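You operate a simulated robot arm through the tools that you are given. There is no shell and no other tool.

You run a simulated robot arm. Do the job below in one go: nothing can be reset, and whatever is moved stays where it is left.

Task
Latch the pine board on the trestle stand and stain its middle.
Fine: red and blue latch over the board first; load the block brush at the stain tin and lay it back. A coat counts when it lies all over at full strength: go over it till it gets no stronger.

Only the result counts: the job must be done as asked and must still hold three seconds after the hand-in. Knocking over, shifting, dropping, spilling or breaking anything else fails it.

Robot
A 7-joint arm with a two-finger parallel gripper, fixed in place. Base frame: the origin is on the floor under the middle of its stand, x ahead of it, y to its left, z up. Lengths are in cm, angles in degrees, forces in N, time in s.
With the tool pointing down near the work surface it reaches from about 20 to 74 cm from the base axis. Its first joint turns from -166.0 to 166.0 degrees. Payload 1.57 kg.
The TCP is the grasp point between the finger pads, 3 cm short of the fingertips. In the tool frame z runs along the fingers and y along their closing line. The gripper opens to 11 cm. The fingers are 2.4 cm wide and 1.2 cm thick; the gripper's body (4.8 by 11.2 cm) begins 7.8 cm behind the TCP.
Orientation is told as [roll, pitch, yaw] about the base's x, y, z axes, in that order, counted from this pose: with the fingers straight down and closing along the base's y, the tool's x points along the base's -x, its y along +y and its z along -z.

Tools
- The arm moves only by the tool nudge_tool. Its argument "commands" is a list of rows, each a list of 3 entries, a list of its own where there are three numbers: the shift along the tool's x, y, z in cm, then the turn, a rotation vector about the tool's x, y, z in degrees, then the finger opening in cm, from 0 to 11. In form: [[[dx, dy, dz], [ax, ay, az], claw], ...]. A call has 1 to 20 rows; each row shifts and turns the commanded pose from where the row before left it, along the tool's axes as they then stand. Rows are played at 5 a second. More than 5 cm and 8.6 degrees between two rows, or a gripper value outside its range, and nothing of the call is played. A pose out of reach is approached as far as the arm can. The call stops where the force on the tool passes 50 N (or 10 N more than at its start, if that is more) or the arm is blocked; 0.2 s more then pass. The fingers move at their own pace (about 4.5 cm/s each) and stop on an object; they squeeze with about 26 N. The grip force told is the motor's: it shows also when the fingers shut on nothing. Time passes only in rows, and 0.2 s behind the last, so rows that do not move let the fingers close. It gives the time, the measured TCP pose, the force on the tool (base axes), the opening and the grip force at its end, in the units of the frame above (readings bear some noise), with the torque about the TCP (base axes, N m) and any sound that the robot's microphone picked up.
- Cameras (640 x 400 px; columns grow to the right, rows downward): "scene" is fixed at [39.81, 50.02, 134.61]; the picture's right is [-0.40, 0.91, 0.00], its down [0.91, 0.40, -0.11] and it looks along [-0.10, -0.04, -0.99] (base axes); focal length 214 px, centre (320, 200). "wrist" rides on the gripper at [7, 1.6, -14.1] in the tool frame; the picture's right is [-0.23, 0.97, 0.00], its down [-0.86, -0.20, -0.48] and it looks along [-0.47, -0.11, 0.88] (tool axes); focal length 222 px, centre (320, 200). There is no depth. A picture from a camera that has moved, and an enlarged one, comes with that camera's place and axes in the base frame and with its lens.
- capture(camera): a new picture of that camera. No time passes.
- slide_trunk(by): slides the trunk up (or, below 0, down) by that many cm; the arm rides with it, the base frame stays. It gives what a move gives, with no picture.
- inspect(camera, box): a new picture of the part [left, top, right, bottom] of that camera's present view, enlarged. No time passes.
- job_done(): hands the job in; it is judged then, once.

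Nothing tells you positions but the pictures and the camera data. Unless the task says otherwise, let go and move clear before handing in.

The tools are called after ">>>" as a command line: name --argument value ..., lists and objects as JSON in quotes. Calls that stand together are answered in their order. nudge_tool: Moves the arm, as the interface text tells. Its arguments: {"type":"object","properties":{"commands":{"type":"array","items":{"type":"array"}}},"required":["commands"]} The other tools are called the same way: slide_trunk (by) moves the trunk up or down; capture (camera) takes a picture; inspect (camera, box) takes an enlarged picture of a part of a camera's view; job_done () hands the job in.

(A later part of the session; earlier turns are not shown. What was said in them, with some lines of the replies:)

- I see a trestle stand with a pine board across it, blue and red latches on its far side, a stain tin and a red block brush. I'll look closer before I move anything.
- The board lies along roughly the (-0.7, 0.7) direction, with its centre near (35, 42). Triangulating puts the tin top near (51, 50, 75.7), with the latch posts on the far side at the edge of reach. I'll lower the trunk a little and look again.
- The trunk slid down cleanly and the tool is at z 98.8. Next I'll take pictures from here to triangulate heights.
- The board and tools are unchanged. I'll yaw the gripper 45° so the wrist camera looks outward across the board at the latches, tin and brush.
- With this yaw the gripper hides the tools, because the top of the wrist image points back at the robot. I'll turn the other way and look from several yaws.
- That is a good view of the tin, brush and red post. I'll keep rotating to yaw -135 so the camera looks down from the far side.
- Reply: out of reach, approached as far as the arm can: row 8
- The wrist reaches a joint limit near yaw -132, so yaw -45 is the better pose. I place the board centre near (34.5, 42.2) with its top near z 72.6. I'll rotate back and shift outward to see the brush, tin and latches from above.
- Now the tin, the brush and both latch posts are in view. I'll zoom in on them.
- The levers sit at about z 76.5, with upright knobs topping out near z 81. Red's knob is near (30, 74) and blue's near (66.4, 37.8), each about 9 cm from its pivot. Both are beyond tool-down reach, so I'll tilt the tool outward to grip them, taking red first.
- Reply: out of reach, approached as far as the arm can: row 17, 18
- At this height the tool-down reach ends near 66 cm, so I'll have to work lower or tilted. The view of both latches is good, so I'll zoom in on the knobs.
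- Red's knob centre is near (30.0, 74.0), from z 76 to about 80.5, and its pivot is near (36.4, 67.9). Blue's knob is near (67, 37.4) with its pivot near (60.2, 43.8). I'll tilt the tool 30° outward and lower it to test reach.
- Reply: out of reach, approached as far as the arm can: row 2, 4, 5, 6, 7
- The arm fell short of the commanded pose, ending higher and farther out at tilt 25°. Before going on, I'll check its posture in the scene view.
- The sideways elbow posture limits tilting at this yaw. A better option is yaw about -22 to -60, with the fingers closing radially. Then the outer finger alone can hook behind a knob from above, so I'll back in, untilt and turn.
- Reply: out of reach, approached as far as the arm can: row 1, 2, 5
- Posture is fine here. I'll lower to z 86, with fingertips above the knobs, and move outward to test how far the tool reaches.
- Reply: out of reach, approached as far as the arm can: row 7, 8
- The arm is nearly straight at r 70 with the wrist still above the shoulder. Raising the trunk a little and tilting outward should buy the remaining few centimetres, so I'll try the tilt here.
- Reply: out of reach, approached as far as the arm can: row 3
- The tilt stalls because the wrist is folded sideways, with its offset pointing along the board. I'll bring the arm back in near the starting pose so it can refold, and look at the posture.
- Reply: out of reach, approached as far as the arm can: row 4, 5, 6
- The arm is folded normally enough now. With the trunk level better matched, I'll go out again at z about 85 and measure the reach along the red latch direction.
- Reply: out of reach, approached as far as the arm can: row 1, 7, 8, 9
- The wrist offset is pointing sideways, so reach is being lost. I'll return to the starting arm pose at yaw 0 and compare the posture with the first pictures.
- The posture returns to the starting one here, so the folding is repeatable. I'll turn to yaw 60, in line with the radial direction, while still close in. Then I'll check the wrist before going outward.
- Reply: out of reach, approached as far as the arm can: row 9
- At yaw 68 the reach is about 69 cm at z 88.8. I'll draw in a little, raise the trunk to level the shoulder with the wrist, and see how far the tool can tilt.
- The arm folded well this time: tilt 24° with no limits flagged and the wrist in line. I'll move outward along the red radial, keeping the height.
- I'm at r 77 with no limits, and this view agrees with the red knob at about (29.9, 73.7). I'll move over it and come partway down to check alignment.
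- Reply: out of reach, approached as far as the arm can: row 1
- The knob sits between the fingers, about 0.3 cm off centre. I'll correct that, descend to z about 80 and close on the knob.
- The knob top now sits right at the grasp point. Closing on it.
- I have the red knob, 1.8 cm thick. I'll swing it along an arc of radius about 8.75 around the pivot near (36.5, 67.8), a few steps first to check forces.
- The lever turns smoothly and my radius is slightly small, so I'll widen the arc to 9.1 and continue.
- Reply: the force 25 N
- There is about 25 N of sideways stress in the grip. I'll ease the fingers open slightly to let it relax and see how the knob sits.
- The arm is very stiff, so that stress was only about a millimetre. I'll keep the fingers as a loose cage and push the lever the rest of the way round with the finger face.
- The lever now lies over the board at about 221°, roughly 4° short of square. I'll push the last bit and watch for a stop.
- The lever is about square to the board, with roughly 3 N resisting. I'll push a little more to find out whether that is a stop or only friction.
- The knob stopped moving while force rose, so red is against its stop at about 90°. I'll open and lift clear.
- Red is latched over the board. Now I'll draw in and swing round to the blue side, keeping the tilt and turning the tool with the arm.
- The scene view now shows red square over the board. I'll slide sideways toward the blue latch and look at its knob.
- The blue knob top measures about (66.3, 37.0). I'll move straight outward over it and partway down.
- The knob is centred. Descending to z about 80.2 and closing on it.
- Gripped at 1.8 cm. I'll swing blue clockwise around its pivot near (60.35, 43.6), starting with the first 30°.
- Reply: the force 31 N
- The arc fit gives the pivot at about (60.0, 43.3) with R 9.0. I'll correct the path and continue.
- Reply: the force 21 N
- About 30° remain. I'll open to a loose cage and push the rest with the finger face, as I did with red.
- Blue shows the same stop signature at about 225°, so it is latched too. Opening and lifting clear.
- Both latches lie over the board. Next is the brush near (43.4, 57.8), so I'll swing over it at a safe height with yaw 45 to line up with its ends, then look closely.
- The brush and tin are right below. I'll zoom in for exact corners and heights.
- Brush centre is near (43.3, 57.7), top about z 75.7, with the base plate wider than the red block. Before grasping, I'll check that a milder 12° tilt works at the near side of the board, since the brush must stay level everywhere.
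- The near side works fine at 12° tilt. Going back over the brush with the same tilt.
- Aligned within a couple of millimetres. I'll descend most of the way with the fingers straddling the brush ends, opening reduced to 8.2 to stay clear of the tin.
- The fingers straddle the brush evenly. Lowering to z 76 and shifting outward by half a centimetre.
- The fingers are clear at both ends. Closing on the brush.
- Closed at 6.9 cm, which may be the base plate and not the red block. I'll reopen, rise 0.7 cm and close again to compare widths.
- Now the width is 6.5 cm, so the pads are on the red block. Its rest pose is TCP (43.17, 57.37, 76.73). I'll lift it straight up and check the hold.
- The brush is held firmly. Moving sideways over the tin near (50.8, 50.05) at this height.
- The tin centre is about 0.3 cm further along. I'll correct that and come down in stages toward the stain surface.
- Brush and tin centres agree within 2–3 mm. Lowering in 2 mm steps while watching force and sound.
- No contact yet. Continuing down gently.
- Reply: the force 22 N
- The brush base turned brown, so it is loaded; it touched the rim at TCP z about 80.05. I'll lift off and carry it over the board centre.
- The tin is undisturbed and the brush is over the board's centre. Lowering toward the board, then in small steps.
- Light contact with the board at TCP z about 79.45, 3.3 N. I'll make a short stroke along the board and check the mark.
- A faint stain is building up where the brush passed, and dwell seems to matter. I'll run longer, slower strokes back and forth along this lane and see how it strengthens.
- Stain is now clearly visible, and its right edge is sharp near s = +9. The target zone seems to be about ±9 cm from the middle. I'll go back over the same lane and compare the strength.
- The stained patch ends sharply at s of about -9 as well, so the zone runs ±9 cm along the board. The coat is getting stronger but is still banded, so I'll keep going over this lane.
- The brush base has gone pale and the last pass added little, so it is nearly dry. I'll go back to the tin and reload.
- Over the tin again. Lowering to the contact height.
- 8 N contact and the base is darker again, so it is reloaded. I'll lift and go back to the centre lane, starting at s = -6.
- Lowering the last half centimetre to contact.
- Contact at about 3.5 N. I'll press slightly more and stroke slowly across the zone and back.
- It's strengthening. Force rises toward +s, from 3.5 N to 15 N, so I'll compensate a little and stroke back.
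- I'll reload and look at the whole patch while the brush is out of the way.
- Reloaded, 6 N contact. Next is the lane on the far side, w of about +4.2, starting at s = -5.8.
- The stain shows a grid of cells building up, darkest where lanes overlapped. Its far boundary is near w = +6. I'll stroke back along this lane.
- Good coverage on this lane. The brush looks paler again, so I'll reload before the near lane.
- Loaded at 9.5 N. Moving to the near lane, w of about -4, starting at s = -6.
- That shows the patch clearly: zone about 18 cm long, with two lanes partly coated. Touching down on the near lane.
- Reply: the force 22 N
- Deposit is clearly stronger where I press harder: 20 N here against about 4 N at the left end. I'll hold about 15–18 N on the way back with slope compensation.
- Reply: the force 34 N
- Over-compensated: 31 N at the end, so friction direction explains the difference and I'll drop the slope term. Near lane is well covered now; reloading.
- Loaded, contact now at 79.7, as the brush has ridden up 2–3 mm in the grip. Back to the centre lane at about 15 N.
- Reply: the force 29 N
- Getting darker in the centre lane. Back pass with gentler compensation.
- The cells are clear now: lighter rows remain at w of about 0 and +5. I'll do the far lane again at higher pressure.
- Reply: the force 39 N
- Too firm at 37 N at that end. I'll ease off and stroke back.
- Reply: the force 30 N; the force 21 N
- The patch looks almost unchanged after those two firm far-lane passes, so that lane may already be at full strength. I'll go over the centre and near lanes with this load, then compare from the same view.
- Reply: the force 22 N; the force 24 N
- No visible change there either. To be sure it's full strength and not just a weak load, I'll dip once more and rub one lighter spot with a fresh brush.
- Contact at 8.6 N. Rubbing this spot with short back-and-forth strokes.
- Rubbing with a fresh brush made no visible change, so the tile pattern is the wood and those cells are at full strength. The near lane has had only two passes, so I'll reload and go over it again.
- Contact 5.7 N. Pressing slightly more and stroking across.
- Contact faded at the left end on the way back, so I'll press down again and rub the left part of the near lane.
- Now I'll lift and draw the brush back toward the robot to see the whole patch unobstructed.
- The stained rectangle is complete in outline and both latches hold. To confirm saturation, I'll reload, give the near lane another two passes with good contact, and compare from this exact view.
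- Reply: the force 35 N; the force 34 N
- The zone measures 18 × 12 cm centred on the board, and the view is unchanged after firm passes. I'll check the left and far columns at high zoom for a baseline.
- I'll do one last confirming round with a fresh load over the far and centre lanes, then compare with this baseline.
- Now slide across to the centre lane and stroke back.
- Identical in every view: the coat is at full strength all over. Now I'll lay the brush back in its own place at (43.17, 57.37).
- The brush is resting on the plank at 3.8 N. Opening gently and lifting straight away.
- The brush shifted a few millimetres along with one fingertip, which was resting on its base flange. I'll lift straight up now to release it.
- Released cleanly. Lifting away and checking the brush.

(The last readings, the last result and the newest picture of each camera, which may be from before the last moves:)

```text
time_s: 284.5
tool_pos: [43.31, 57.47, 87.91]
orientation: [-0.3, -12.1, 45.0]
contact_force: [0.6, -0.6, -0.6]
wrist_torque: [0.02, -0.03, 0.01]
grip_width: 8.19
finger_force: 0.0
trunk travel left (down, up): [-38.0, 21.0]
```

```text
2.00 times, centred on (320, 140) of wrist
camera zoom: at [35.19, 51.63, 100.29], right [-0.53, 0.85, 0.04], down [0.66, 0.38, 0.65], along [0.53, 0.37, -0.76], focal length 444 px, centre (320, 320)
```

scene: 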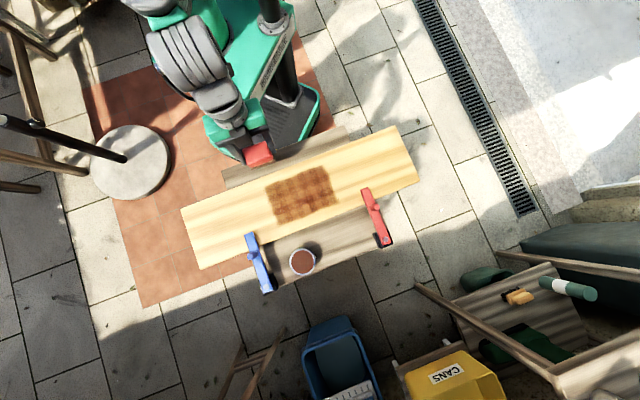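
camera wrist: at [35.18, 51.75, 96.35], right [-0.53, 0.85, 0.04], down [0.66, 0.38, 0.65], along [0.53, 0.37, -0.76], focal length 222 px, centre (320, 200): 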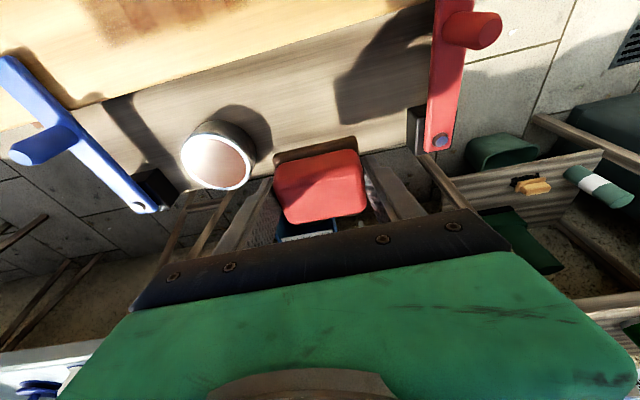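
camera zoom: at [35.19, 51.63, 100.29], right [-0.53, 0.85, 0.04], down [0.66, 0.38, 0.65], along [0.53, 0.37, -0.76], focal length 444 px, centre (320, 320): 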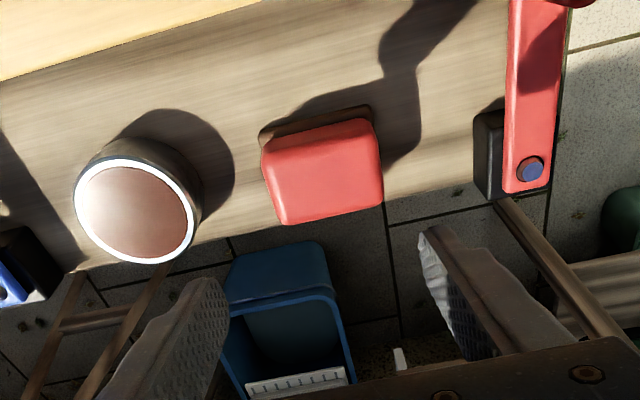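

The brush lies flat on the plank about 1 cm from where it started, well inside the plank edge. I'll retreat up and inward, then check everything.

>>> nudge_tool --commands '[[[-0.84, 0, -3.91], [0, 0, 0], 8], [[4.2, 0, -0.9], [0, 0, 0], 8], [[4.2, 0, -0.9], [0, 0, 0], 8], [[4.2, 0, -0.9], [0, 0, 0], 8], [[4.2, 0, -0.9], [0, 0, 0], 8], [[4.2, 0, -0.9], [0, 0, 0], 8], [[4.2, 0, -0.9], [0, 0, 0], 8], [[0, 0, 0], [0, 0, 0], 8]]'

>>> capture --camera "scene"

>>> inspect --camera "scene" --box '[220, 150, 420, 300]'

```text
time_s: 286.3
tool_pos: [25.05, 39.14, 91.83]
orientation: [-0.3, -12.1, 45.1]
contact_force: [-0.1, 0.8, 1.0]
wrist_torque: [0.03, 0.04, 0.02]
grip_width: 7.97
finger_force: 0.0
trunk travel left (down, up): [-38.0, 21.0]
```

```text
taken
```

scene: 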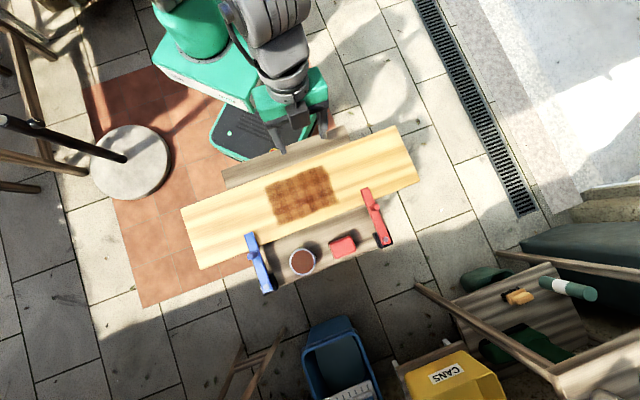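

```text
2.67 times, centred on (320, 225) of scene
camera zoom: at [39.81, 50.02, 134.61], right [-0.4, 0.91, 0.0], down [0.91, 0.4, -0.11], along [-0.1, -0.04, -0.99], focal length 572 px, centre (320, 133)
```

zoom: 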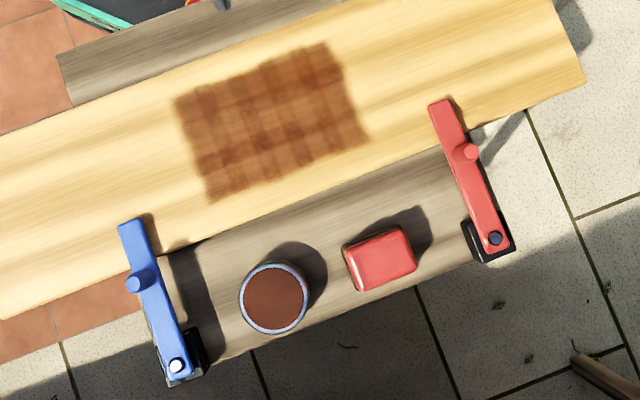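

Everything is in place:
- Both latches lie over the board.
- The middle is stained evenly.
- The tin is unmoved.
- The brush is laid back on the plank.
- The arm is clear.

Handing in.

>>> job_done

```text
The job is handed in.
```

I latched the pine board and stained its middle, then handed the job in; the tool only confirmed the hand-in, so I don't know yet whether it passed.

- **Latches:** red was turned over the board first, then blue. Both were pushed until they met their stops, and neither had moved in the last picture.
- **Stain:** the patch that takes stain measures about 18 × 12 cm, centred on the board. I reloaded the brush several times and went over the whole patch. The last passes with a fresh load made no visible difference. The patch still shows a faint tile pattern, which I took to be the wood rather than weak spots.
- **Brush:** it is back on the plank, lying flat about 1 cm from where it started. A fingertip caught its base as I let go and nudged it a little.
- **Everything else:** the tin and the board are where they were, and the arm is clear of the work.
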